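You operate a simulated robot arm through the tools that you are given. There is no shell and no other tool.

You are at the controls of a simulated two-armed robot. One attempt, no reset.

Task
Take the stone from the top of the grading bench and put it on the second shelf from the bottom of the bench rack. Put the carton that says "pond" from the top of the grading bench in the large yellow-handled tray and the carton marked "silo" on the green mat on the grading bench. Take the roll of blue tape and leave it on the second shelf from the bottom of the bench rack. Take the ball of twine and leave it on the top shelf of the bench rack. Stack the A 60 sleeved belt from the top of the grading bench on top of the A 52 sleeved belt. Take the red bucket marked cull on the top of the grading bench and put it away on the wooden step beside the grading bench. Put the mesh sack from the top of the grading bench on the deck behind the sight glass. Do these in any order. Set down upright: carton, ball of twine, mesh sack.

Only the result counts: the job must be done as asked and must still hold three seconds after the hand-in. Knocking over, shifting, dropping, spilling or breaking anything else fails it.

Robot
Two 7-joint arms with fingered hands on one trunk, on a base that moves. Base frame: it is fixed to the floor where the robot stands at the start and does not move with it; the origin is under the middle of the robot, x ahead of it, y to its left, z up; the surface under the hand at the start is at about z = 800. Units: mm, degrees, N and s.
The left shoulder is at the start at [93, 141, 1044], the right one opposite. With the tool pointing down near the work surface each hand reaches from about 480 to 840 mm from the robot's upright axis, wherever it stands, measured 20 degrees to its own side. Places, roughly: ball of twine (6x6x6 cm) [700, 1500, 800]; carton marked lane, carton marked pond, carton mar [750, 250, 750]; deck behind the sight glass (13x15 cm) [-2880, 2920, 840]; green mat on the grading bench [1000, 1100, 800]; large yellow-handled tray (30x28x5 cm) [600, 200, 800]; mesh sack (9x9x13 cm) [1000, 2300, 900]; red bucket marked cull [500, 2500, 1000]; roll of blue tape (8x7x3 cm) [1000, -200, 800]; second shelf of the bench rack [900, 2900, 500]; sleeved belt [500, 1750, 750]; stone (7x6x4 cm) [500, -200, 800]; top shelf of the bench rack [900, 2900, 1600]; wooden step beside the grading bench (24x26 cm) [940, -520, 120]. Payload 3.6 kg a hand.
Tool frame (each hand has its own): the origin (TCP) lies between the finger pads and is the grasp point; the fingertips stand 30 mm ahead of it; z points along the fingers, y is the line along which they close. The gripper opens to 104 mm; its body begins 35 mm behind the TCP. The gripper is a hand of 4 fingers: y runs from the thumb to the fingers, the wrist lies at [-15, -104, -178] in the tool frame.
Orientation is told as [roll, pitch, yaw] about the base's x, y, z axes, in that order, counted from this pose: with the fingers straight down and the wrist toward the robot, the tool's x, y and z point along [0, 1, 0], [1, 0, 0] and [0, 0, -1] of the base frame.

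Tools
- The arms move only by the tool servo_tool. It takes "left_plan", "right_plan" or both (then of equal length, played together; a hand with none holds still); each is a list of rows, each an object (a shift or turn left out is 0) with "linear": the shift along the base's x, y, z in units of 30 mm (1.0 is 30 mm), a list of three; "dr": the turn, a rotation vector about the base's x, y, z in units of 4 degrees (1.0 is 4 degrees), a list of three. In form: [{"linear": [x, y, z], "dr": [ax, ay, az]}, ...]. A call has 1 to 20 rows; each row shifts and turns the commanded pose from where the row before left it. A call with a number of a shift or a turn outside -1 to 1 is refused whole. Rows are played at 5 a second. More than 50 mm and 8.6 degrees between two rows, and nothing of the call is played. A pose out of reach is approached as far as the arm can. The call stops where the force on the tool passes 40 N (or 10 N more than at its start, if that is more) or the arm is blocked; 0.2 s more then pass. In this call time passes only in rows, and 0.2 s behind the last. It gives the time, the measured TCP pose, the force on the tool (base axes), the opening and the grip force at its end, in the units of the frame above (readings bear some noise), with the torque about the TCP (base axes, N m) and any sound that the robot's microphone picked up, and new pictures: "views" is both (left out), scene, wrist or none (wrist: the cameras of the hands that moved).
- Cameras (640 x 400 px; columns grow to the right, rows downward): "scene" is now at [214.5, 40.4, 1189.8]; the picture's right is [0.24, -0.97, 0.02], its down [-0.45, -0.13, -0.88] and it looks along [0.86, 0.21, -0.47] (base axes); focal length 214 px, centre (320, 200). "left" rides on the left gripper at [-61, -92, -131] in its tool frame; the picture's right is [-0.81, -0.28, 0.52], its down [0.53, -0.71, 0.46] and it looks along [0.24, 0.64, 0.73] (tool axes); focal length 275 px, centre (320, 200). "right" rides on the right gripper at [61, -92, -130] in its tool frame; the picture's right is [-0.81, 0.28, -0.52], its down [-0.53, -0.71, 0.46] and it looks along [-0.24, 0.64, 0.72] (tool axes); focal length 275 px, centre (320, 200). There is no depth. A picture from a camera that has moved, and an enlarged one, comes with that camera's place and axes in the base frame and with its lens.
- slide_trunk(by): moves the trunk up (or, below 0, down) by that many mm; the arms and the scene camera ride with it, the base frame stays. It gives what a move gives, with no picture.
- roll_base(legs): drives the robot by 1 to 6 legs, each [ahead, left, turn to the left] in mm, mm and degrees, along the robot's own axes; the way and the turn of a leg run together, so that a leg with both is an arc; at most 1500 mm and 180 degrees a leg. The arms and the cameras ride along, it lands a little off, and it stops where it bumps. It gives what a move gives, and a new picture of the scene camera.
- curl_fingers(index, middle, ring, thumb_bend, thumb_turn, hand): sets how far each is bent, from 0 (flat) to 100 (curled in); at 30 the hand is open as for a grip, at 70 the pads meet at the TCP. One left out holds its place. A second passes; each finger stops where it meets its share of the squeeze, and holds until it gets a number again. It is the only way to open and close the hand. It gives what a move gives, with no picture; readings hold the bend of each and the force on the fingers (four entries, about 0 where the hand has none), thumb and palm. thumb_turn goes from beside the hand (0) to across from the fingers (100), as for a grip.
- turn_head(pan, tilt): turns the head with the scene camera to pan (to the left, within 80 degrees either way) and tilt (down, from -29 to 69), counted from straight ahead of the robot (the tilt from the chest, where the trunk bows). It gives what a move gives, and a new picture of the scene camera.
- inspect(camera, box): a new picture of the part [left, top, right, bottom] of that camera's present view, enlarged. No time passes.
- job_done(): hands the job in; it is judged then, once.

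Places have to be worked out from the pictures, the camera data and where the tool is seen. Open the grippers and draw the arms clear of the work before you hand the job in, unless the task says otherwise.

The tools are called as name(argument=value, ...) on one line, values as JSON. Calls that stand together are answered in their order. servo_tool: Moves the arms, as the interface text tells. Its arguments: {"type":"object","properties":{"left_plan":{"type":"array","items":{"type":"object","properties":{"linear":{"type":"array","items":{"type":"number"}},"dr":{"type":"array","items":{"type":"number"}}}}},"right_plan":{"type":"array","items":{"type":"object","properties":{"linear":{"type":"array","items":{"type":"number"}},"dr":{"type":"array","items":{"type":"number"}}}}},"views":{"type":"string","enum":["both","scene","wrist","none"]}},"required":[]} The other tools are called the same way: slide_trunk (by) moves the trunk up or down; curl_fingers (index, middle, ring, thumb_bend, thumb_turn, hand) moves the fingers one by one; roll_base (legs) drives the base; turn_head (pan, tilt) turns the head that bears the scene camera; inspect (camera, box) takes an enlarged picture of a part of a camera's view; job_done () hands the job in.

At the start:

```text
clock: 0.0
left_tcp_pos: [409.6, 295.4, 1103.6]
left_tcp_rot: [-0.9, 0.1, 0.1]
left_wrist_force: [0.3, -0.5, -0.3]
left_wrist_torque: [-0.02, 0.01, -0.01]
left_finger_gap: 103.4
left_finger_force: 0.0
left_shape: jaw
left_bend: [30.0, 30.0, 30.0, 30.0, 98.0]
left_finger forces: [0.0, 0.0, 0.0, 0.0, 0.1, 0.0]
right_tcp_pos: [446.6, -127.3, 1109.7]
right_tcp_rot: [-1.0, 0.2, 0.8]
right_wrist_force: [0.2, 0.4, -0.3]
right_wrist_torque: [-0.01, 0.0, -0.01]
right_finger_gap: 104.0
right_finger_force: 0.0
right_shape: jaw
right_bend: [30.0, 30.0, 30.0, 30.0, 98.0]
right_finger forces: [0.0, 0.0, 0.0, 0.0, 0.1, 0.1]
trunk travel left (down, up): [-275.0, 261.0]
robot x, y, heading: [1.7, 1.8, 0.3]
head pan, tilt (commanded): [14.0, 27.6]
```

scene: 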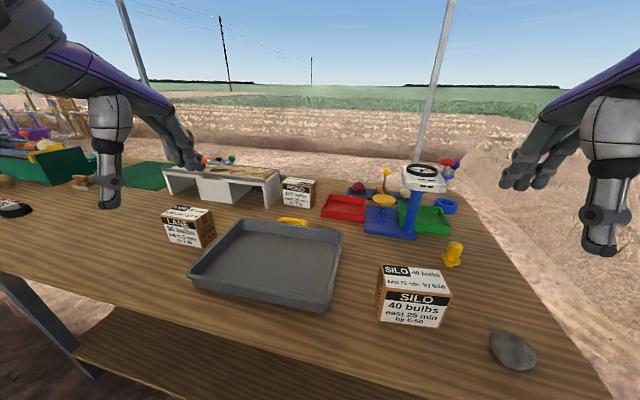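
right: 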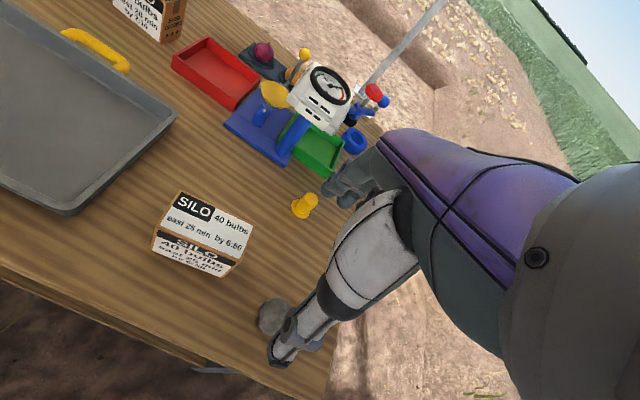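
left: 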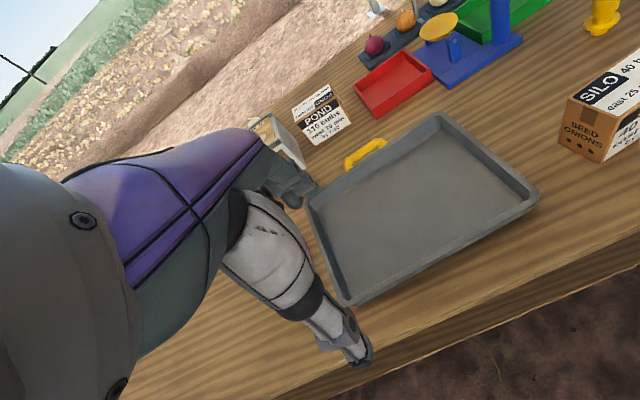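

The picture shows the near end of the bench with tray, cartons, stone and scale. I look around with the head before moving anything.

turn_head(pan=60, tilt=20)

turn_head(pan=-30, tilt=35)

```text
clock: 1.1
left_tcp_pos: [409.2, 292.1, 1102.5]
left_tcp_rot: [-0.8, 0.1, 0.1]
left_wrist_force: [-0.4, -0.1, -0.8]
left_wrist_torque: [0.02, -0.01, 0.01]
left_finger_gap: 103.6
left_finger_force: 0.0
left_shape: jaw
left_bend: [30.0, 30.0, 30.0, 30.0, 98.0]
left_finger forces: [0.0, 0.0, 0.1, 0.0, 0.0, 0.0]
right_tcp_pos: [446.0, -126.9, 1108.7]
right_tcp_rot: [-1.0, 0.2, 1.2]
right_wrist_force: [-0.2, 0.1, -1.4]
right_wrist_torque: [0.01, -0.01, 0.0]
right_finger_gap: 103.7
right_finger_force: 0.1
right_shape: jaw
right_bend: [30.0, 30.0, 30.0, 30.0, 98.0]
right_finger forces: [0.0, 0.0, 0.1, 0.0, 0.0, 0.1]
trunk travel left (down, up): [-275.0, 261.0]
robot x, y, heading: [0.8, 1.3, 0.0]
head pan, tilt (commanded): [60.0, 20.0]
camera scene: at [172.1, 95.7, 1201.5], right [0.87, -0.5, 0.0], down [-0.17, -0.31, -0.94], along [0.47, 0.81, -0.35], focal length 214 px, centre (320, 200)
```

scene: 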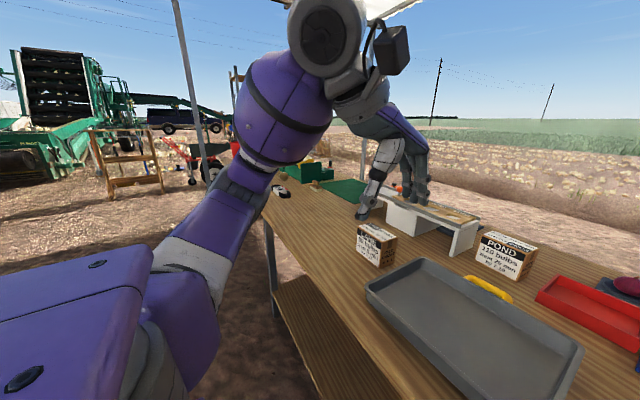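

```text
clock: 2.8
left_tcp_pos: [408.7, 292.7, 1103.8]
left_tcp_rot: [-0.7, 0.1, 0.1]
left_wrist_force: [0.0, 0.0, 0.0]
left_wrist_torque: [0.01, 0.03, -0.02]
left_finger_gap: 103.6
left_finger_force: 0.1
left_shape: jaw
left_bend: [30.0, 30.0, 30.0, 30.0, 98.0]
left_finger forces: [0.0, 0.1, 0.0, 0.0, 0.0, 0.0]
right_tcp_pos: [445.6, -128.5, 1108.6]
right_tcp_rot: [-1.0, 0.2, 1.3]
right_wrist_force: [-1.0, 0.0, -0.2]
right_wrist_torque: [-0.01, -0.01, 0.01]
right_finger_gap: 103.9
right_finger_force: 0.0
right_shape: jaw
right_bend: [30.0, 30.0, 30.0, 30.0, 98.0]
right_finger forces: [0.0, 0.1, 0.0, 0.0, 0.1, 0.0]
trunk travel left (down, up): [-275.0, 261.0]
robot x, y, heading: [-1.5, -0.0, 0.0]
head pan, tilt (commanded): [-30.0, 35.0]
camera scene: at [202.3, -29.3, 1179.2], right [-0.5, -0.87, 0.01], down [-0.5, 0.27, -0.82], along [0.71, -0.41, -0.57], focal length 214 px, centre (320, 200)
```

scene: 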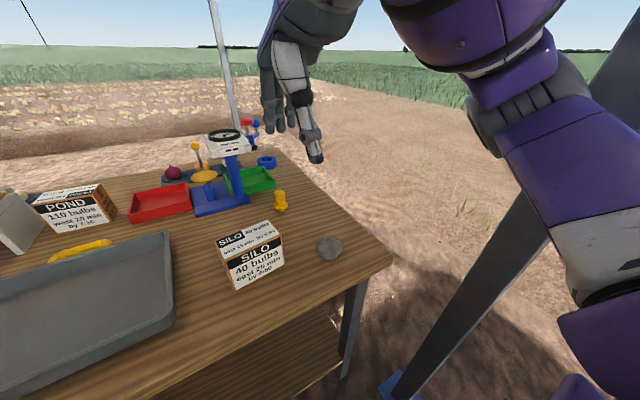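

The bench top fits z≈800 and the stone sits near [477,-208]. I zoom in on this end to measure the carton, stone, tape and scale.

inspect(camera="scene", box=[100, 100, 400, 300])

turn_head(pan=-50, tilt=60)

turn_head(pan=10, tilt=45)

```text
2.00 times, centred on (250, 200) of scene
camera zoom: at [202.3, -29.3, 1179.2], right [-0.5, -0.87, 0.01], down [-0.5, 0.27, -0.82], along [0.71, -0.41, -0.57], focal length 429 px, centre (460, 200)
```

zoom: 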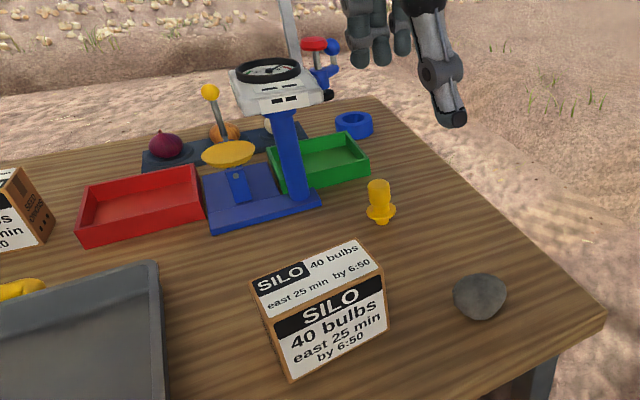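

```text
clock: 3.7
left_tcp_pos: [409.5, 290.2, 1103.1]
left_tcp_rot: [-0.9, 0.2, 0.2]
left_wrist_force: [-0.3, -0.2, -0.4]
left_wrist_torque: [0.03, -0.01, 0.01]
left_finger_gap: 103.5
left_finger_force: 0.1
left_shape: jaw
left_bend: [30.0, 30.0, 30.0, 30.0, 98.0]
left_finger forces: [0.0, 0.1, 0.1, 0.1, 0.0, 0.0]
right_tcp_pos: [445.0, -127.7, 1109.3]
right_tcp_rot: [-1.0, 0.1, 1.2]
right_wrist_force: [-0.3, -0.3, 0.3]
right_wrist_torque: [0.04, 0.01, 0.02]
right_finger_gap: 104.1
right_finger_force: 0.0
right_shape: jaw
right_bend: [30.0, 30.0, 30.0, 30.0, 98.0]
right_finger forces: [0.0, 0.0, 0.0, 0.0, 0.0, 0.1]
trunk travel left (down, up): [-275.0, 261.0]
robot x, y, heading: [4.8, 2.2, -0.0]
head pan, tilt (commanded): [-50.0, 60.0]
camera scene: at [169.0, -37.0, 1145.1], right [-0.76, -0.65, 0.01], down [-0.56, 0.65, -0.51], along [0.32, -0.39, -0.86], focal length 214 px, centre (320, 200)
```

scene: 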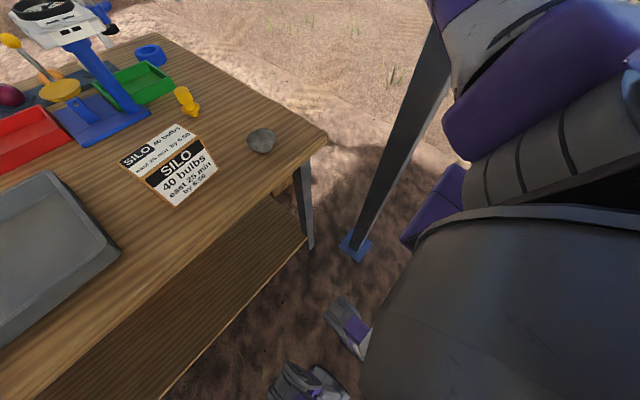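

```text
clock: 5.0
left_tcp_pos: [409.5, 291.4, 1103.1]
left_tcp_rot: [-0.7, 0.2, 0.3]
left_wrist_force: [0.9, 0.4, 0.2]
left_wrist_torque: [0.0, -0.01, 0.0]
left_finger_gap: 103.7
left_finger_force: 0.0
left_shape: jaw
left_bend: [30.0, 30.0, 30.0, 30.0, 98.0]
left_finger forces: [0.0, 0.0, 0.0, 0.1, 0.0, 0.0]
right_tcp_pos: [445.2, -128.3, 1109.5]
right_tcp_rot: [-1.0, 0.2, 1.3]
right_wrist_force: [-0.9, 0.3, 0.8]
right_wrist_torque: [0.0, -0.01, -0.03]
right_finger_gap: 103.6
right_finger_force: 0.1
right_shape: jaw
right_bend: [30.0, 30.0, 30.0, 30.0, 98.0]
right_finger forces: [0.1, 0.0, 0.0, 0.0, 0.0, 0.0]
trunk travel left (down, up): [-275.0, 261.0]
robot x, y, heading: [-0.9, 2.0, 0.3]
head pan, tilt (commanded): [10.0, 45.0]
camera scene: at [206.3, 28.3, 1163.6], right [0.18, -0.98, 0.01], down [-0.7, -0.13, -0.7], along [0.69, 0.11, -0.71], focal length 214 px, centre (320, 200)
```

scene: 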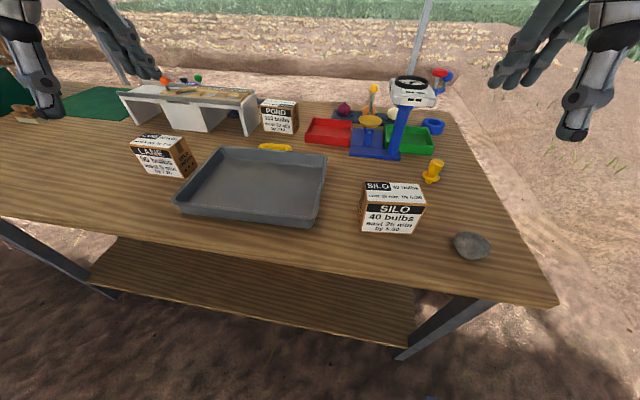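

Front edge of the bench is at about x=393, the silo carton is about 105x60x80 mm near [522,-65] and the pond carton near [870,280]. I check the foot clearance below before driving closer.

turn_head(pan=0, tilt=69)

turn_head(pan=80, tilt=10)

```text
clock: 5.8
left_tcp_pos: [409.2, 291.0, 1103.6]
left_tcp_rot: [-0.7, 0.2, 0.2]
left_wrist_force: [0.1, 0.0, 0.9]
left_wrist_torque: [-0.02, 0.02, -0.04]
left_finger_gap: 103.8
left_finger_force: 0.1
left_shape: jaw
left_bend: [30.0, 30.0, 30.0, 30.0, 98.0]
left_finger forces: [0.0, 0.1, 0.0, 0.1, 0.1, 0.0]
right_tcp_pos: [445.9, -127.9, 1109.7]
right_tcp_rot: [-1.1, 0.2, 1.3]
right_wrist_force: [0.2, -0.2, -0.8]
right_wrist_torque: [0.0, -0.01, 0.0]
right_finger_gap: 103.8
right_finger_force: 0.0
right_shape: jaw
right_bend: [30.0, 30.0, 30.0, 30.0, 98.0]
right_finger forces: [0.1, 0.0, 0.0, 0.0, 0.0, 0.0]
trunk travel left (down, up): [-275.0, 261.0]
robot x, y, heading: [3.9, -0.1, -0.0]
head pan, tilt (commanded): [0.0, 68.8]
camera scene: at [182.2, 13.7, 1135.0], right [0.0, -1.0, 0.01], down [-0.93, -0.01, -0.36], along [0.36, -0.01, -0.93], focal length 214 px, centre (320, 200)
```

scene: 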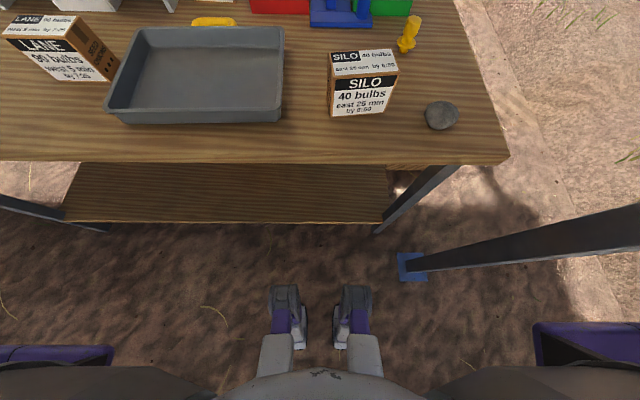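

```text
clock: 7.4
left_tcp_pos: [408.6, 291.5, 1103.4]
left_tcp_rot: [-0.6, 0.2, 0.1]
left_wrist_force: [0.0, -0.1, 0.7]
left_wrist_torque: [0.0, -0.01, -0.01]
left_finger_gap: 103.9
left_finger_force: 0.0
left_shape: jaw
left_bend: [30.0, 30.0, 30.0, 30.0, 98.0]
left_finger forces: [0.1, 0.1, 0.0, 0.0, 0.1, 0.1]
right_tcp_pos: [446.1, -128.0, 1109.2]
right_tcp_rot: [-1.0, 0.2, 1.3]
right_wrist_force: [1.0, 0.1, -0.5]
right_wrist_torque: [0.03, -0.01, 0.06]
right_finger_gap: 104.0
right_finger_force: 0.1
right_shape: jaw
right_bend: [30.0, 30.0, 30.0, 30.0, 98.0]
right_finger forces: [0.1, 0.1, 0.0, 0.0, 0.1, 0.1]
trunk travel left (down, up): [-275.0, 261.0]
robot x, y, heading: [-1.7, 0.1, 0.2]
head pan, tilt (commanded): [80.0, 10.0]
camera scene: at [142.5, 106.1, 1217.7], right [0.99, -0.17, 0.0], down [-0.03, -0.18, -0.98], along [0.17, 0.97, -0.19], focal length 214 px, centre (320, 200)
```

scene: 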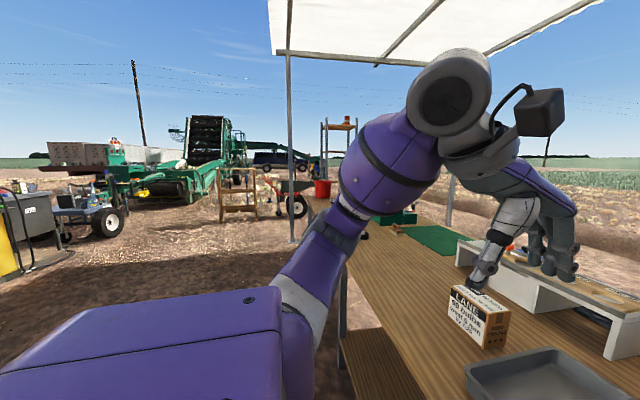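

Feet end at x≈172, so there is about 200 mm of clearance to the bench; a canopy pole stands at about [270,-455]. I turn the head to the work and drive 130 mm ahead.

turn_head(pan=12, tilt=40)

roll_base(legs=[[130, 0, 0]])

```text
clock: 8.8
left_tcp_pos: [409.1, 290.6, 1104.1]
left_tcp_rot: [-0.7, 0.2, 0.2]
left_wrist_force: [-0.5, 0.0, 0.1]
left_wrist_torque: [-0.02, 0.0, 0.01]
left_finger_gap: 103.5
left_finger_force: 0.0
left_shape: jaw
left_bend: [30.0, 30.0, 30.0, 30.0, 98.0]
left_finger forces: [0.0, 0.0, 0.0, 0.0, 0.0, 0.1]
right_tcp_pos: [446.0, -127.5, 1109.5]
right_tcp_rot: [-1.0, 0.1, 1.3]
right_wrist_force: [-0.7, -0.2, -0.6]
right_wrist_torque: [-0.03, 0.0, 0.02]
right_finger_gap: 103.8
right_finger_force: 0.0
right_shape: jaw
right_bend: [30.0, 30.0, 30.0, 30.0, 98.0]
right_finger forces: [0.0, 0.0, 0.0, 0.0, 0.0, 0.0]
trunk travel left (down, up): [-275.0, 261.0]
robot x, y, heading: [0.6, 2.3, 0.3]
head pan, tilt (commanded): [12.0, 40.0]
camera scene: at [209.6, 31.8, 1170.8], right [0.21, -0.98, 0.01], down [-0.63, -0.15, -0.76], along [0.75, 0.15, -0.65], focal length 214 px, centre (320, 200)
```

scene: 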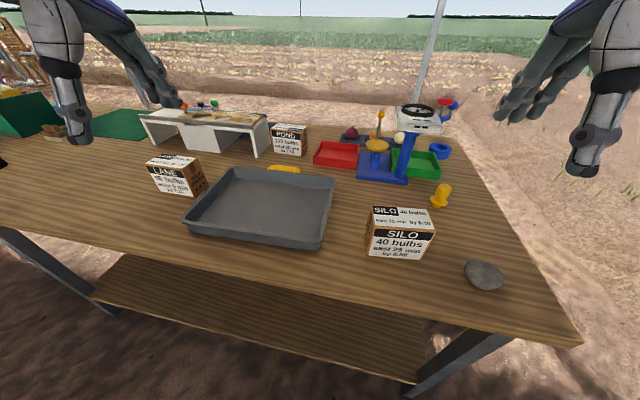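

```text
clock: 10.1
left_tcp_pos: [540.0, 278.6, 1107.3]
left_tcp_rot: [0.0, 0.2, 0.2]
left_wrist_force: [0.4, 0.4, -0.7]
left_wrist_torque: [0.02, 0.01, 0.05]
left_finger_gap: 103.8
left_finger_force: 0.0
left_shape: jaw
left_bend: [30.0, 30.0, 30.0, 30.0, 98.0]
left_finger forces: [0.1, 0.1, 0.1, 0.0, 0.1, 0.0]
right_tcp_pos: [578.4, -143.4, 1107.3]
right_tcp_rot: [0.0, 0.1, 0.9]
right_wrist_force: [0.3, -0.2, 0.0]
right_wrist_torque: [0.01, 0.03, 0.0]
right_finger_gap: 103.8
right_finger_force: 0.1
right_shape: jaw
right_bend: [30.0, 30.0, 30.0, 30.0, 98.0]
right_finger forces: [0.0, 0.0, 0.1, 0.0, 0.0, 0.0]
trunk travel left (down, up): [-275.0, 261.0]
robot x, y, heading: [130.8, 1.2, 0.2]
head pan, tilt (commanded): [12.0, 40.0]
camera scene: at [340.6, 18.1, 1171.4], right [0.21, -0.98, 0.0], down [-0.63, -0.14, -0.77], along [0.75, 0.16, -0.64], focal length 214 px, centre (320, 200)
```

scene: 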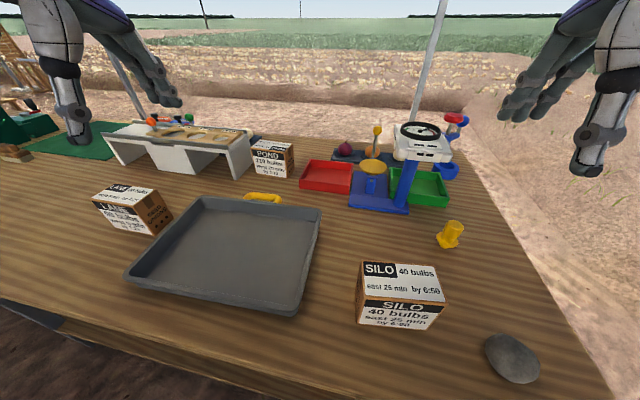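

Robot is now at x≈131. I zoom on the pond carton and tray to fix their positions.

inspect(camera="scene", box=[220, 120, 340, 195])

inspect(camera="scene", box=[80, 170, 340, 332])

inspect(camera="left", box=[0, 0, 640, 400])

inspect(camera="right", box=[0, 0, 640, 400])

```text
5.33 times, centred on (280, 158) of scene
camera zoom: at [340.6, 18.1, 1171.4], right [0.21, -0.98, 0.0], down [-0.63, -0.14, -0.77], along [0.75, 0.16, -0.64], focal length 1144 px, centre (533, 427)
```

zoom: 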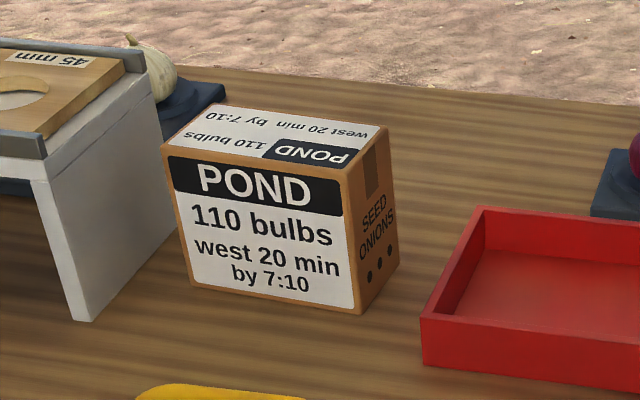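

```text
2.46 times, centred on (210, 251) of scene
camera zoom: at [340.6, 18.1, 1171.4], right [0.21, -0.98, 0.0], down [-0.63, -0.14, -0.77], along [0.75, 0.16, -0.64], focal length 528 px, centre (591, 74)
```

zoom: 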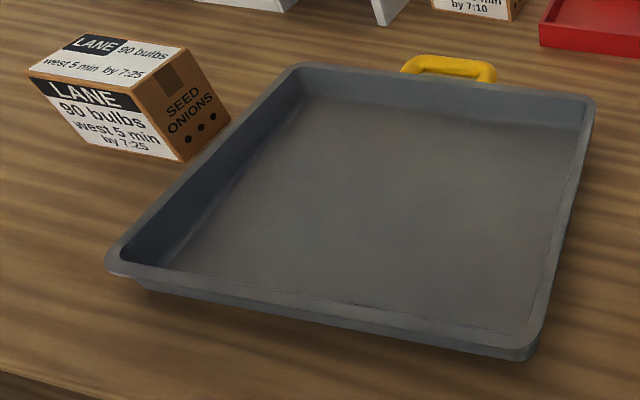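

```text
1.00 times, centred on (320, 200) of left (not enlarged: the box is as wide or as high as the picture)
camera zoom: at [449.2, 218.1, 1238.6], right [-0.27, -0.81, -0.52], down [-0.72, 0.53, -0.45], along [0.64, 0.25, -0.73], focal length 275 px, centre (320, 200)
```

zoom: 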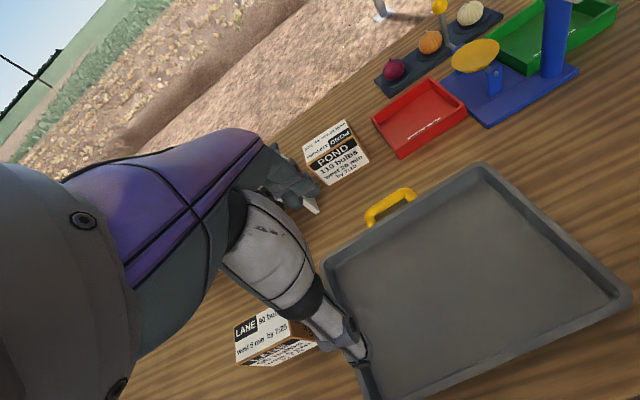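

```text
1.00 times, centred on (320, 200) of right (not enlarged: the box is as wide or as high as the picture)
camera zoom: at [485.7, -84.1, 1239.5], right [0.29, -0.81, 0.52], down [-0.71, -0.54, -0.45], along [0.65, -0.24, -0.72], focal length 275 px, centre (320, 200)
```

zoom: 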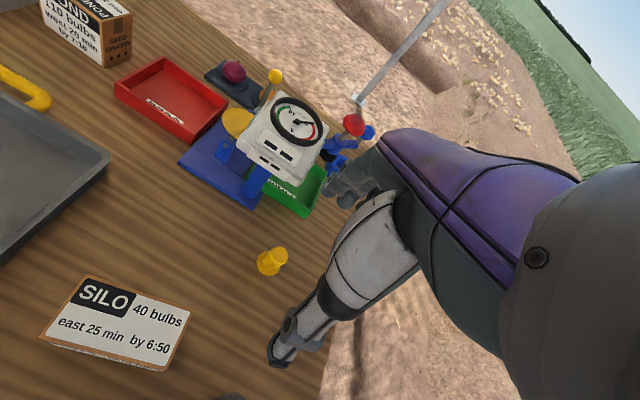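

Pond carton: bottom z=800, top ≈888, x 860–915, y 228–340 (centre about [887,283], yaw ≈ -4.5°). I bring the left hand over it at a safe height.

servo_tool(left_plan=[{"linear": [0.97, 0.01, -0.2], "dr": [0, 0, -0.1]}, {"linear": [0.97, 0.01, -0.2], "dr": [0, 0, -0.1]}, {"linear": [0.97, 0.01, -0.2], "dr": [0, 0, -0.1]}, {"linear": [0.97, 0.01, -0.2], "dr": [0, 0, -0.1]}, {"linear": [0.97, 0.01, -0.2], "dr": [0, 0, -0.1]}, {"linear": [0.97, 0.01, -0.2], "dr": [0, 0, -0.1]}, {"linear": [0.97, 0.01, -0.2], "dr": [0, 0, -0.1]}, {"linear": [0.97, 0.01, -0.2], "dr": [0, 0, -0.1]}, {"linear": [0.97, 0.01, -0.2], "dr": [0, 0, -0.1]}, {"linear": [0.97, 0.01, -0.2], "dr": [0, 0, -0.1]}, {"linear": [0.97, 0.01, -0.2], "dr": [0, 0, -0.1]}, {"linear": [0.9, 0.01, -0.2], "dr": [0, 0, -0.1]}], views="both")

```text
clock: 12.7
left_tcp_pos: [886.0, 281.5, 1035.4]
left_tcp_rot: [0.0, 0.0, -4.6]
left_wrist_force: [0.3, 0.3, 0.5]
left_wrist_torque: [0.02, -0.01, -0.01]
left_finger_gap: 103.5
left_finger_force: 0.0
left_shape: jaw
left_bend: [30.0, 30.0, 30.0, 30.0, 98.0]
left_finger forces: [0.0, 0.0, 0.0, 0.0, 0.1, 0.0]
right_tcp_pos: [576.2, -143.3, 1108.6]
right_tcp_rot: [-0.1, 0.0, 0.9]
right_wrist_force: [0.0, -1.1, 0.0]
right_wrist_torque: [-0.01, 0.06, -0.03]
right_finger_gap: 103.8
right_finger_force: 0.0
right_shape: jaw
right_bend: [30.0, 30.0, 30.0, 30.0, 98.0]
right_finger forces: [0.0, 0.0, 0.0, 0.1, 0.0, 0.0]
trunk travel left (down, up): [-275.0, 261.0]
robot x, y, heading: [133.2, 1.1, 0.3]
head pan, tilt (commanded): [12.0, 40.0]
camera scene: at [339.8, 17.7, 1171.6], right [0.21, -0.98, 0.0], down [-0.63, -0.14, -0.77], along [0.75, 0.16, -0.64], focal length 214 px, centre (320, 200)
camera left: at [789.4, 228.4, 1165.5], right [-0.34, -0.78, -0.52], down [-0.67, 0.59, -0.45], along [0.66, 0.19, -0.72], focal length 275 px, centre (320, 200)
```

scene: 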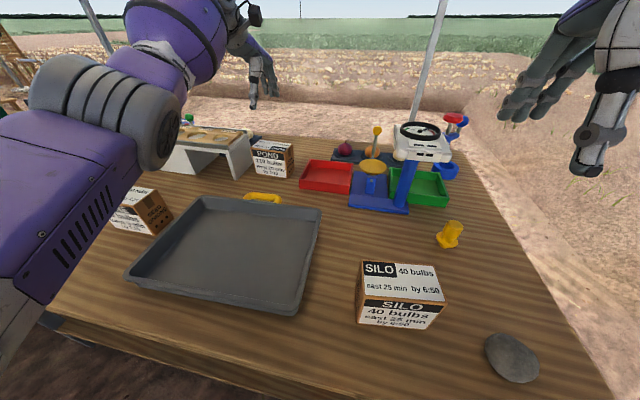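
left: 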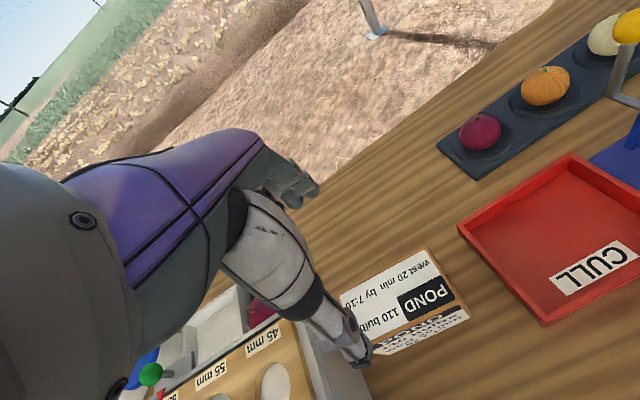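

The carton lies right under the hand; wrist view puts its centre at about [880,278]. I descend partway and look again.

servo_tool(left_plan=[{"linear": [-0.1, -0.1, -0.9]}, {"linear": [-0.1, -0.03, -0.9]}, {"linear": [0, 0, -0.9]}], views="wrist")

inspect(camera="left", box=[250, 180, 570, 380])

inspect(camera="scene", box=[180, 60, 340, 200])

```text
clock: 13.5
left_tcp_pos: [879.2, 278.8, 955.3]
left_tcp_rot: [0.0, 0.0, -4.4]
left_wrist_force: [1.0, -0.6, -0.9]
left_wrist_torque: [0.0, 0.01, 0.01]
left_finger_gap: 103.7
left_finger_force: 0.1
left_shape: jaw
left_bend: [30.0, 30.0, 30.0, 30.0, 98.0]
left_finger forces: [0.1, 0.0, 0.1, 0.0, 0.1, 0.0]
right_tcp_pos: [576.8, -143.8, 1108.6]
right_tcp_rot: [-0.1, 0.0, 1.0]
right_wrist_force: [0.6, -0.2, 0.3]
right_wrist_torque: [0.03, 0.0, 0.01]
right_finger_gap: 103.7
right_finger_force: 0.1
right_shape: jaw
right_bend: [30.0, 30.0, 30.0, 30.0, 98.0]
right_finger forces: [0.0, 0.0, 0.1, 0.1, 0.0, 0.1]
trunk travel left (down, up): [-275.0, 261.0]
robot x, y, heading: [134.6, 2.0, 0.4]
head pan, tilt (commanded): [12.0, 40.0]
camera left: at [783.2, 225.7, 1085.2], right [-0.34, -0.79, -0.52], down [-0.67, 0.59, -0.46], along [0.66, 0.19, -0.72], focal length 275 px, centre (320, 200)
```

left: 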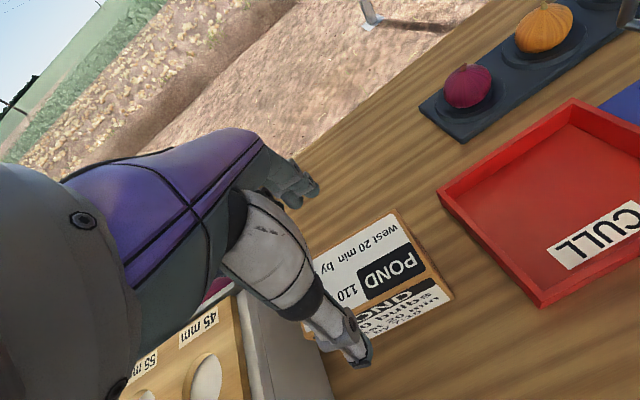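

```text
2.00 times, centred on (410, 280) of left
camera zoom: at [783.2, 225.7, 1085.2], right [-0.34, -0.79, -0.52], down [-0.67, 0.59, -0.46], along [0.66, 0.19, -0.72], focal length 551 px, centre (140, 40)
```

zoom: 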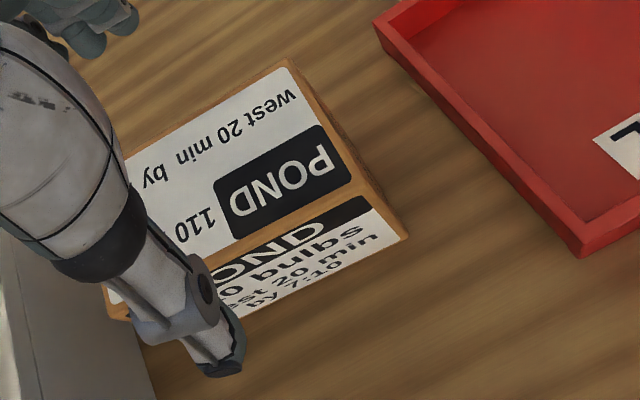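

```text
2.86 times, centred on (260, 130) of scene
camera zoom: at [340.0, 18.4, 1171.6], right [0.21, -0.98, 0.0], down [-0.63, -0.14, -0.77], along [0.75, 0.16, -0.64], focal length 613 px, centre (491, 400)
```

zoom: 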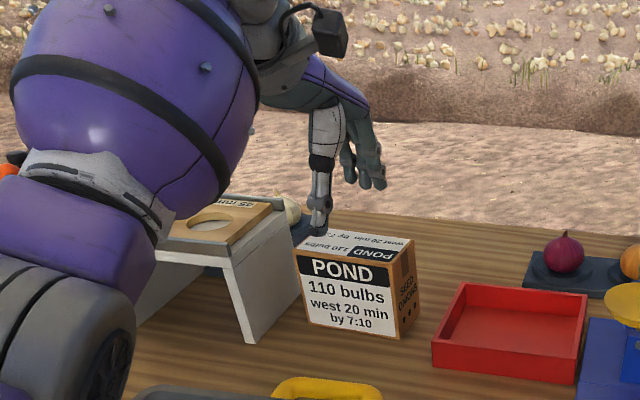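

The hand is centred over the carton with ~20 mm clearance to each side. I go straight down to TCP z≈857 and then close.

servo_tool(left_plan=[{"linear": [0, 0.03, -0.85]}, {"linear": [0, 0.03, -0.85]}, {"linear": [0, 0.03, -0.85]}, {"linear": [0, 0, -0.7]}], views="wrist")

curl_fingers(hand="left", index=70, middle=70, ring=70, thumb_bend=70)

inspect(camera="scene", box=[180, 60, 340, 200])

```text
clock: 14.5
left_tcp_pos: [880.1, 279.4, 858.3]
left_tcp_rot: [0.0, -0.1, -4.6]
left_wrist_force: [1.4, 0.3, 1.3]
left_wrist_torque: [0.01, -0.01, -0.02]
left_finger_gap: 103.6
left_finger_force: 0.0
left_shape: jaw
left_bend: [30.0, 30.0, 30.0, 30.0, 98.0]
left_finger forces: [1.3, 0.0, 0.1, 0.0, 0.0, 0.0]
right_tcp_pos: [576.7, -144.5, 1108.8]
right_tcp_rot: [-0.1, 0.0, 0.8]
right_wrist_force: [0.4, -0.1, 0.6]
right_wrist_torque: [-0.01, 0.0, 0.01]
right_finger_gap: 103.8
right_finger_force: 0.2
right_shape: jaw
right_bend: [30.0, 30.0, 30.0, 30.0, 98.0]
right_finger forces: [0.0, 0.0, 0.0, 0.1, 0.0, 0.0]
trunk travel left (down, up): [-275.0, 261.0]
robot x, y, heading: [133.5, 1.0, 0.0]
head pan, tilt (commanded): [12.0, 40.0]
camera left: at [783.2, 228.2, 989.3], right [-0.34, -0.79, -0.52], down [-0.67, 0.59, -0.46], along [0.66, 0.19, -0.72], focal length 275 px, centre (320, 200)
```

left: 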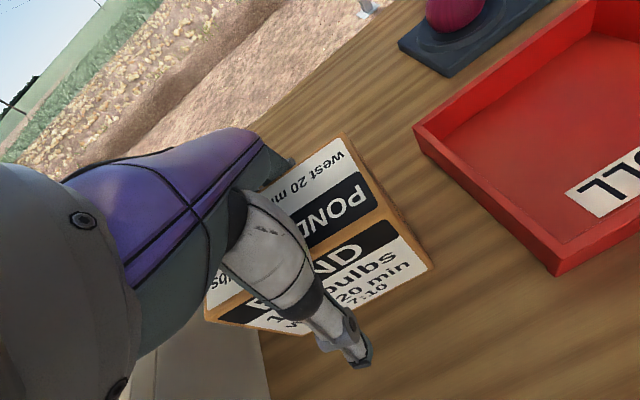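

```text
clock: 15.5
left_tcp_pos: [878.4, 280.1, 858.9]
left_tcp_rot: [0.0, -0.1, -4.6]
left_wrist_force: [2.8, -0.8, 4.5]
left_wrist_torque: [-0.08, -0.39, -0.1]
left_finger_gap: 56.6
left_finger_force: 34.6
left_shape: fingers
left_bend: [43.0, 52.0, 51.0, 60.0, 96.0]
left_finger forces: [20.3, 7.1, 7.6, 0.1, 33.4, 0.1]
right_tcp_pos: [574.5, -143.5, 1109.3]
right_tcp_rot: [0.0, -0.1, 0.9]
right_wrist_force: [-0.5, 0.2, -0.3]
right_wrist_torque: [0.02, 0.01, -0.02]
right_finger_gap: 104.0
right_finger_force: 0.1
right_shape: jaw
right_bend: [30.0, 30.0, 30.0, 30.0, 98.0]
right_finger forces: [0.1, 0.0, 0.0, 0.1, 0.0, 0.0]
trunk travel left (down, up): [-275.0, 261.0]
robot x, y, heading: [133.2, 1.0, 0.2]
head pan, tilt (commanded): [12.0, 40.0]
```

```text
2.86 times, centred on (260, 130) of scene
camera zoom: at [339.4, 18.0, 1171.7], right [0.21, -0.98, 0.0], down [-0.63, -0.14, -0.77], along [0.75, 0.16, -0.64], focal length 613 px, centre (491, 400)
```

zoom: 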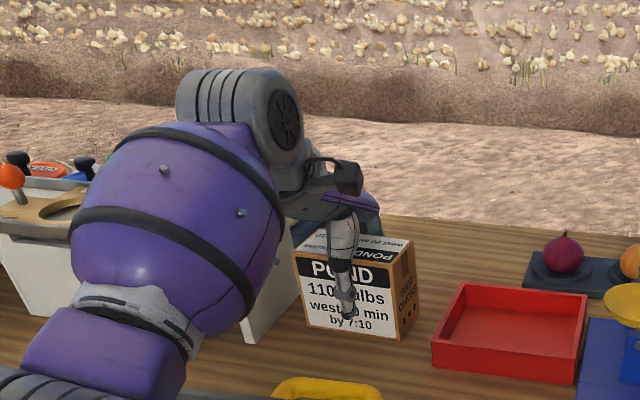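

Gripped with ~34 N at a 57 mm gap. I lift it straight up and check the load and picture.

servo_tool(left_plan=[{"linear": [0, 0, 0.6]}, {"linear": [0, 0, 0.9]}, {"linear": [0, 0, 0.9]}, {"linear": [0, 0, 0.9]}], views="both")

```text
clock: 16.5
left_tcp_pos: [880.4, 283.3, 956.7]
left_tcp_rot: [0.1, 0.1, -4.6]
left_wrist_force: [-0.3, 0.1, -5.0]
left_wrist_torque: [-0.01, -0.01, 0.01]
left_finger_gap: 56.9
left_finger_force: 31.4
left_shape: fingers
left_bend: [43.0, 52.0, 52.0, 60.0, 96.0]
left_finger forces: [17.5, 6.3, 6.6, 0.0, 31.7, 0.0]
right_tcp_pos: [576.3, -144.8, 1108.3]
right_tcp_rot: [-0.1, 0.0, 0.9]
right_wrist_force: [0.6, 0.0, 0.8]
right_wrist_torque: [-0.03, -0.01, 0.01]
right_finger_gap: 103.9
right_finger_force: 0.0
right_shape: jaw
right_bend: [30.0, 30.0, 30.0, 30.0, 98.0]
right_finger forces: [0.0, 0.1, 0.0, 0.0, 0.0, 0.0]
trunk travel left (down, up): [-275.0, 261.0]
robot x, y, heading: [133.8, 1.5, 0.5]
head pan, tilt (commanded): [12.0, 40.0]
camera scene: at [339.9, 18.2, 1171.6], right [0.21, -0.98, 0.0], down [-0.63, -0.14, -0.77], along [0.75, 0.16, -0.64], focal length 214 px, centre (320, 200)
camera left: at [784.9, 229.7, 1086.3], right [-0.34, -0.79, -0.52], down [-0.67, 0.59, -0.45], along [0.66, 0.19, -0.73], focal length 275 px, centre (320, 200)
```

scene: 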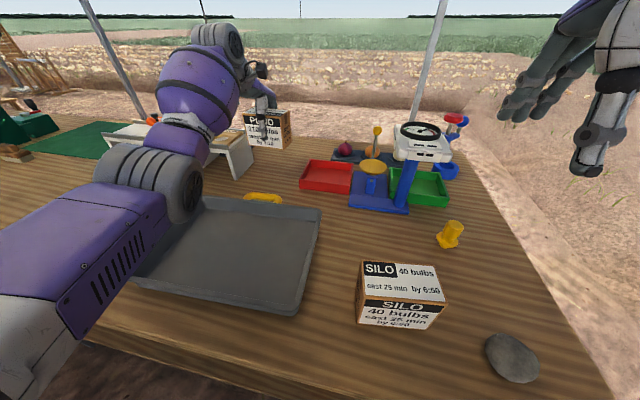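
left: 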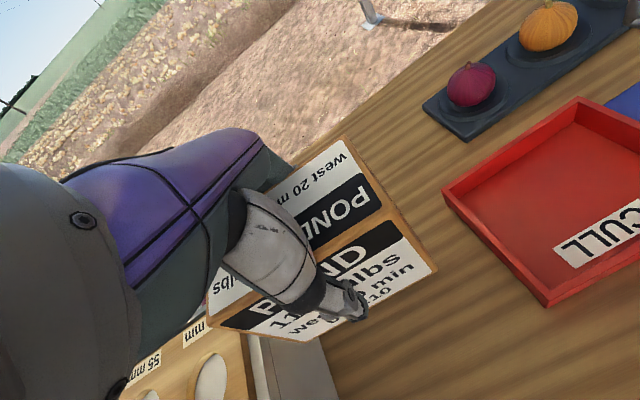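

Carton is held level, about 0.5 kg. I back the base 130 mm so the tray sits at a comfortable reach, keeping the carton above everything.

roll_base(legs=[[-130, 0, 0]])

```text
clock: 17.8
left_tcp_pos: [759.2, 286.4, 953.1]
left_tcp_rot: [0.0, 0.2, -4.3]
left_wrist_force: [0.2, 1.0, -4.7]
left_wrist_torque: [0.0, -0.01, 0.03]
left_finger_gap: 56.8
left_finger_force: 30.7
left_shape: fingers
left_bend: [43.0, 52.0, 52.0, 60.0, 96.0]
left_finger forces: [17.3, 6.4, 6.7, 0.1, 31.7, 0.0]
right_tcp_pos: [455.6, -136.6, 1108.0]
right_tcp_rot: [-0.5, 0.2, 1.9]
right_wrist_force: [0.3, -0.3, 0.3]
right_wrist_torque: [0.0, -0.01, 0.01]
right_finger_gap: 104.1
right_finger_force: 0.1
right_shape: jaw
right_bend: [30.0, 30.0, 30.0, 30.0, 98.0]
right_finger forces: [0.0, 0.0, 0.0, 0.1, 0.1, 0.0]
trunk travel left (down, up): [-275.0, 261.0]
robot x, y, heading: [11.4, 2.6, 0.2]
head pan, tilt (commanded): [12.0, 40.0]
stopped in leg 1: the robot was blocked; the commanded pose is now the measured one
camera scene: at [219.5, 19.7, 1171.4], right [0.22, -0.98, 0.0], down [-0.63, -0.14, -0.77], along [0.75, 0.17, -0.64], focal length 214 px, centre (320, 200)
```

scene: 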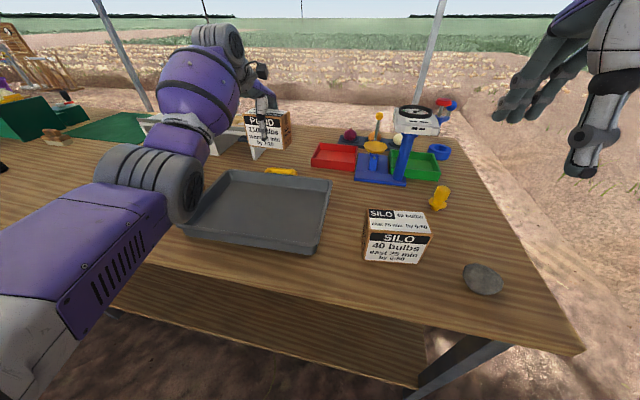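

The base stopped at x≈11 (blocked by something behind); I'll look at that later. Now I move the carton over the tray centre at about [575,228].

servo_tool(left_plan=[{"linear": [-0.88, -0.27, 0]}, {"linear": [-0.88, -0.27, 0]}, {"linear": [-0.88, -0.27, 0]}, {"linear": [-0.88, -0.27, 0]}, {"linear": [-0.88, -0.27, 0]}, {"linear": [-0.88, -0.27, 0]}, {"linear": [-0.88, -0.27, 0]}], views="both")

```text
clock: 19.4
left_tcp_pos: [574.3, 228.0, 955.6]
left_tcp_rot: [-0.1, 0.1, -4.5]
left_wrist_force: [0.8, -0.1, -4.7]
left_wrist_torque: [0.03, 0.01, 0.0]
left_finger_gap: 56.5
left_finger_force: 30.0
left_shape: fingers
left_bend: [43.0, 53.0, 52.0, 60.0, 95.0]
left_finger forces: [17.0, 6.1, 6.5, 0.0, 30.8, 0.0]
right_tcp_pos: [457.0, -136.4, 1106.8]
right_tcp_rot: [-0.4, 0.1, 1.8]
right_wrist_force: [0.3, -0.3, 0.3]
right_wrist_torque: [0.01, 0.0, -0.01]
right_finger_gap: 103.8
right_finger_force: 0.0
right_shape: jaw
right_bend: [30.0, 30.0, 30.0, 30.0, 98.0]
right_finger forces: [0.1, 0.0, 0.0, 0.0, 0.0, 0.1]
trunk travel left (down, up): [-275.0, 261.0]
robot x, y, heading: [11.3, 2.6, 0.3]
head pan, tilt (commanded): [12.0, 40.0]
camera scene: at [220.0, 19.9, 1171.3], right [0.22, -0.98, 0.0], down [-0.63, -0.14, -0.77], along [0.75, 0.16, -0.64], focal length 214 px, centre (320, 200)
camera left: at [478.8, 175.5, 1086.6], right [-0.34, -0.79, -0.51], down [-0.67, 0.58, -0.45], along [0.66, 0.19, -0.73], focal length 275 px, centre (320, 200)
```

scene: 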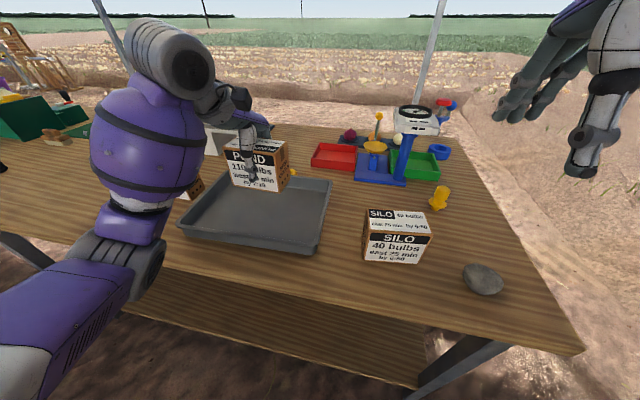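
left: 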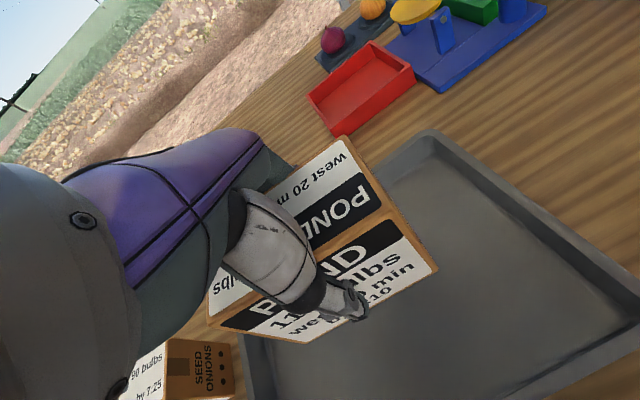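

The carton hangs well inside the tray outline (x 465–665, y 100–365). I lower it to just above the tray floor and then in small steps.

servo_tool(left_plan=[{"linear": [0, 0, -0.9]}, {"linear": [0, 0, -0.9]}, {"linear": [0, 0, -0.8]}, {"linear": [0, 0, -0.15]}], views="both")

```text
clock: 20.4
left_tcp_pos: [574.9, 229.4, 870.3]
left_tcp_rot: [-0.2, 0.1, -4.3]
left_wrist_force: [0.0, -0.1, -4.4]
left_wrist_torque: [0.02, -0.01, 0.01]
left_finger_gap: 56.4
left_finger_force: 29.8
left_shape: fingers
left_bend: [43.0, 53.0, 52.0, 60.0, 95.0]
left_finger forces: [16.9, 5.9, 6.5, 0.1, 30.3, 0.0]
right_tcp_pos: [456.3, -137.0, 1107.6]
right_tcp_rot: [-0.4, 0.3, 1.9]
right_wrist_force: [1.6, -0.2, 0.1]
right_wrist_torque: [0.02, -0.01, 0.04]
right_finger_gap: 103.8
right_finger_force: 0.1
right_shape: jaw
right_bend: [30.0, 30.0, 30.0, 30.0, 98.0]
right_finger forces: [0.1, 0.1, 0.1, 0.0, 0.0, 0.1]
trunk travel left (down, up): [-275.0, 261.0]
robot x, y, heading: [12.2, 0.5, 0.8]
head pan, tilt (commanded): [12.0, 40.0]
camera scene: at [220.0, 19.9, 1171.3], right [0.22, -0.98, 0.0], down [-0.63, -0.14, -0.77], along [0.75, 0.16, -0.64], focal length 214 px, centre (320, 200)
camera left: at [479.2, 176.1, 1003.0], right [-0.34, -0.79, -0.52], down [-0.67, 0.59, -0.46], along [0.66, 0.19, -0.73], focal length 275 px, centre (320, 200)
```

scene: 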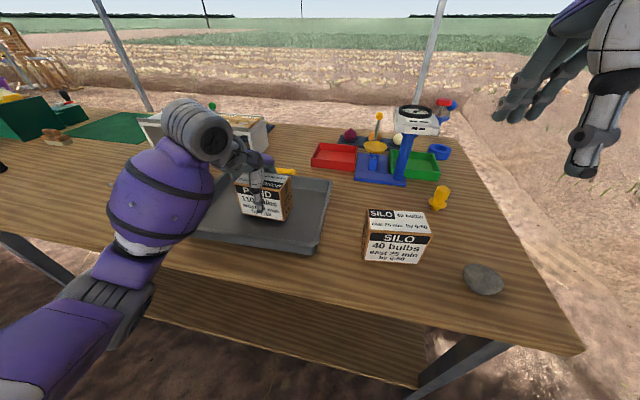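
left: 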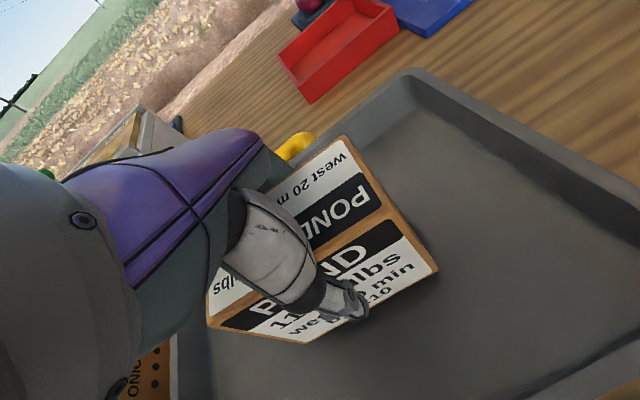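

Nearly down; I lower in 3 mm steps until the wrist force shows contact.

servo_tool(left_plan=[{"linear": [0, 0, -0.1]}, {"linear": [0, 0, -0.1]}, {"linear": [0, 0, -0.1]}], views="none")

```text
clock: 21.2
left_tcp_pos: [575.5, 227.7, 863.6]
left_tcp_rot: [-0.1, 0.0, -4.3]
left_wrist_force: [-1.9, 0.7, -1.8]
left_wrist_torque: [-0.02, 0.0, -0.04]
left_finger_gap: 56.5
left_finger_force: 30.2
left_shape: fingers
left_bend: [43.0, 53.0, 52.0, 60.0, 95.0]
left_finger forces: [16.7, 6.0, 6.4, 0.0, 31.2, 0.0]
right_tcp_pos: [456.5, -137.0, 1106.6]
right_tcp_rot: [-0.3, 0.2, 1.8]
right_wrist_force: [0.5, -1.2, 0.8]
right_wrist_torque: [-0.02, 0.04, 0.03]
right_finger_gap: 103.6
right_finger_force: 0.1
right_shape: jaw
right_bend: [30.0, 30.0, 30.0, 30.0, 98.0]
right_finger forces: [0.1, 0.0, 0.0, 0.0, 0.1, 0.0]
trunk travel left (down, up): [-275.0, 261.0]
robot x, y, heading: [13.6, -3.0, 0.6]
head pan, tilt (commanded): [12.0, 40.0]
```

Contact is starting (z load fell from -4.4 to -1.8). One more small step, then open the hand.

servo_tool(left_plan=[{"linear": [0, 0, -0.07]}], views="none")

curl_fingers(hand="left", index=30, middle=30, ring=30, thumb_bend=30)

servo_tool(left_plan=[{"linear": [0, 0, 0.5]}, {"linear": [0, 0, 0.9]}, {"linear": [0, 0, 0.9]}, {"linear": [0, 0, 0.9]}, {"linear": [0, 0, 0.9]}, {"linear": [0, 0, 0.9]}, {"linear": [0, 0, 0.9]}, {"linear": [0, 0, 0.9]}], views="both")

```text
clock: 21.6
left_tcp_pos: [576.7, 228.9, 862.4]
left_tcp_rot: [-0.1, -0.3, -4.3]
left_wrist_force: [-3.1, 0.5, 10.1]
left_wrist_torque: [-0.04, -0.23, -0.03]
left_finger_gap: 56.7
left_finger_force: 31.8
left_shape: fingers
left_bend: [43.0, 53.0, 52.0, 60.0, 95.0]
left_finger forces: [16.8, 6.3, 6.9, 0.1, 34.4, 0.0]
right_tcp_pos: [456.5, -137.7, 1106.6]
right_tcp_rot: [-0.4, 0.2, 1.8]
right_wrist_force: [-0.2, -0.3, -0.5]
right_wrist_torque: [-0.02, 0.0, 0.0]
right_finger_gap: 104.0
right_finger_force: 0.1
right_shape: jaw
right_bend: [30.0, 30.0, 30.0, 30.0, 98.0]
right_finger forces: [0.0, 0.0, 0.0, 0.1, 0.0, 0.1]
trunk travel left (down, up): [-275.0, 261.0]
robot x, y, heading: [12.6, 3.3, 0.9]
head pan, tilt (commanded): [12.0, 40.0]
```

```text
clock: 22.6
left_tcp_pos: [575.2, 228.8, 860.5]
left_tcp_rot: [-0.1, 0.2, -4.4]
left_wrist_force: [0.5, -1.1, 0.8]
left_wrist_torque: [-0.01, 0.01, 0.02]
left_finger_gap: 103.8
left_finger_force: 1.0
left_shape: fingers
left_bend: [30.0, 30.0, 30.0, 30.0, 97.0]
left_finger forces: [1.5, 0.0, 0.1, 0.0, 0.0, 0.0]
right_tcp_pos: [457.5, -136.4, 1107.7]
right_tcp_rot: [-0.4, 0.1, 1.9]
right_wrist_force: [-0.2, 0.7, -0.2]
right_wrist_torque: [0.01, -0.01, -0.01]
right_finger_gap: 104.3
right_finger_force: 0.1
right_shape: jaw
right_bend: [30.0, 30.0, 30.0, 30.0, 98.0]
right_finger forces: [0.0, 0.0, 0.1, 0.0, 0.0, 0.0]
trunk travel left (down, up): [-275.0, 261.0]
robot x, y, heading: [8.4, -0.6, 0.1]
head pan, tilt (commanded): [12.0, 40.0]
```

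```text
clock: 24.4
left_tcp_pos: [575.0, 228.1, 1065.2]
left_tcp_rot: [-0.1, 0.0, -4.4]
left_wrist_force: [0.1, -0.9, 0.0]
left_wrist_torque: [0.03, -0.02, 0.01]
left_finger_gap: 102.7
left_finger_force: 0.0
left_shape: fingers
left_bend: [30.0, 30.0, 30.0, 30.0, 97.0]
left_finger forces: [0.0, 0.1, 0.0, 0.1, 0.0, 0.1]
right_tcp_pos: [456.1, -137.0, 1107.7]
right_tcp_rot: [-0.4, 0.3, 1.9]
right_wrist_force: [0.6, 0.0, 0.7]
right_wrist_torque: [-0.04, -0.01, -0.02]
right_finger_gap: 103.8
right_finger_force: 0.1
right_shape: jaw
right_bend: [30.0, 30.0, 30.0, 30.0, 98.0]
right_finger forces: [0.1, 0.0, 0.0, 0.0, 0.0, 0.1]
trunk travel left (down, up): [-275.0, 261.0]
robot x, y, heading: [10.6, 1.0, 0.5]
head pan, tilt (commanded): [12.0, 40.0]
camera scene: at [220.0, 19.9, 1171.3], right [0.22, -0.98, 0.0], down [-0.63, -0.14, -0.77], along [0.75, 0.16, -0.64], focal length 214 px, centre (320, 200)
camera left: at [479.3, 176.0, 1196.2], right [-0.34, -0.79, -0.52], down [-0.67, 0.58, -0.46], along [0.66, 0.19, -0.73], focal length 275 px, centre (320, 200)
```

scene: 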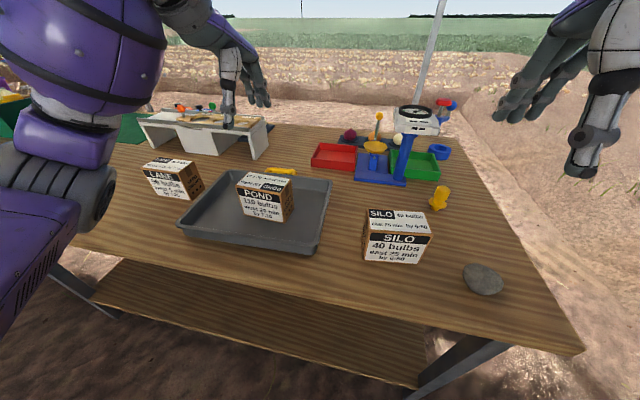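
left: 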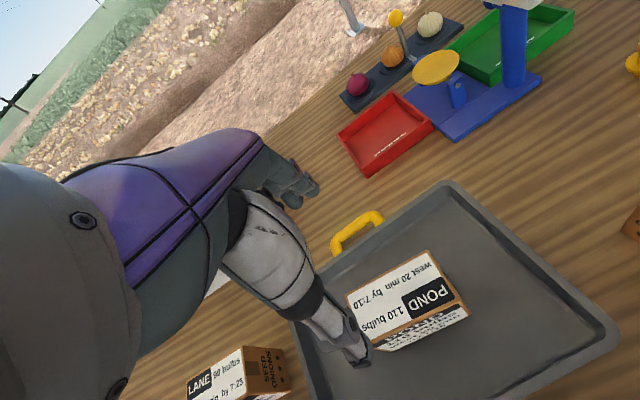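

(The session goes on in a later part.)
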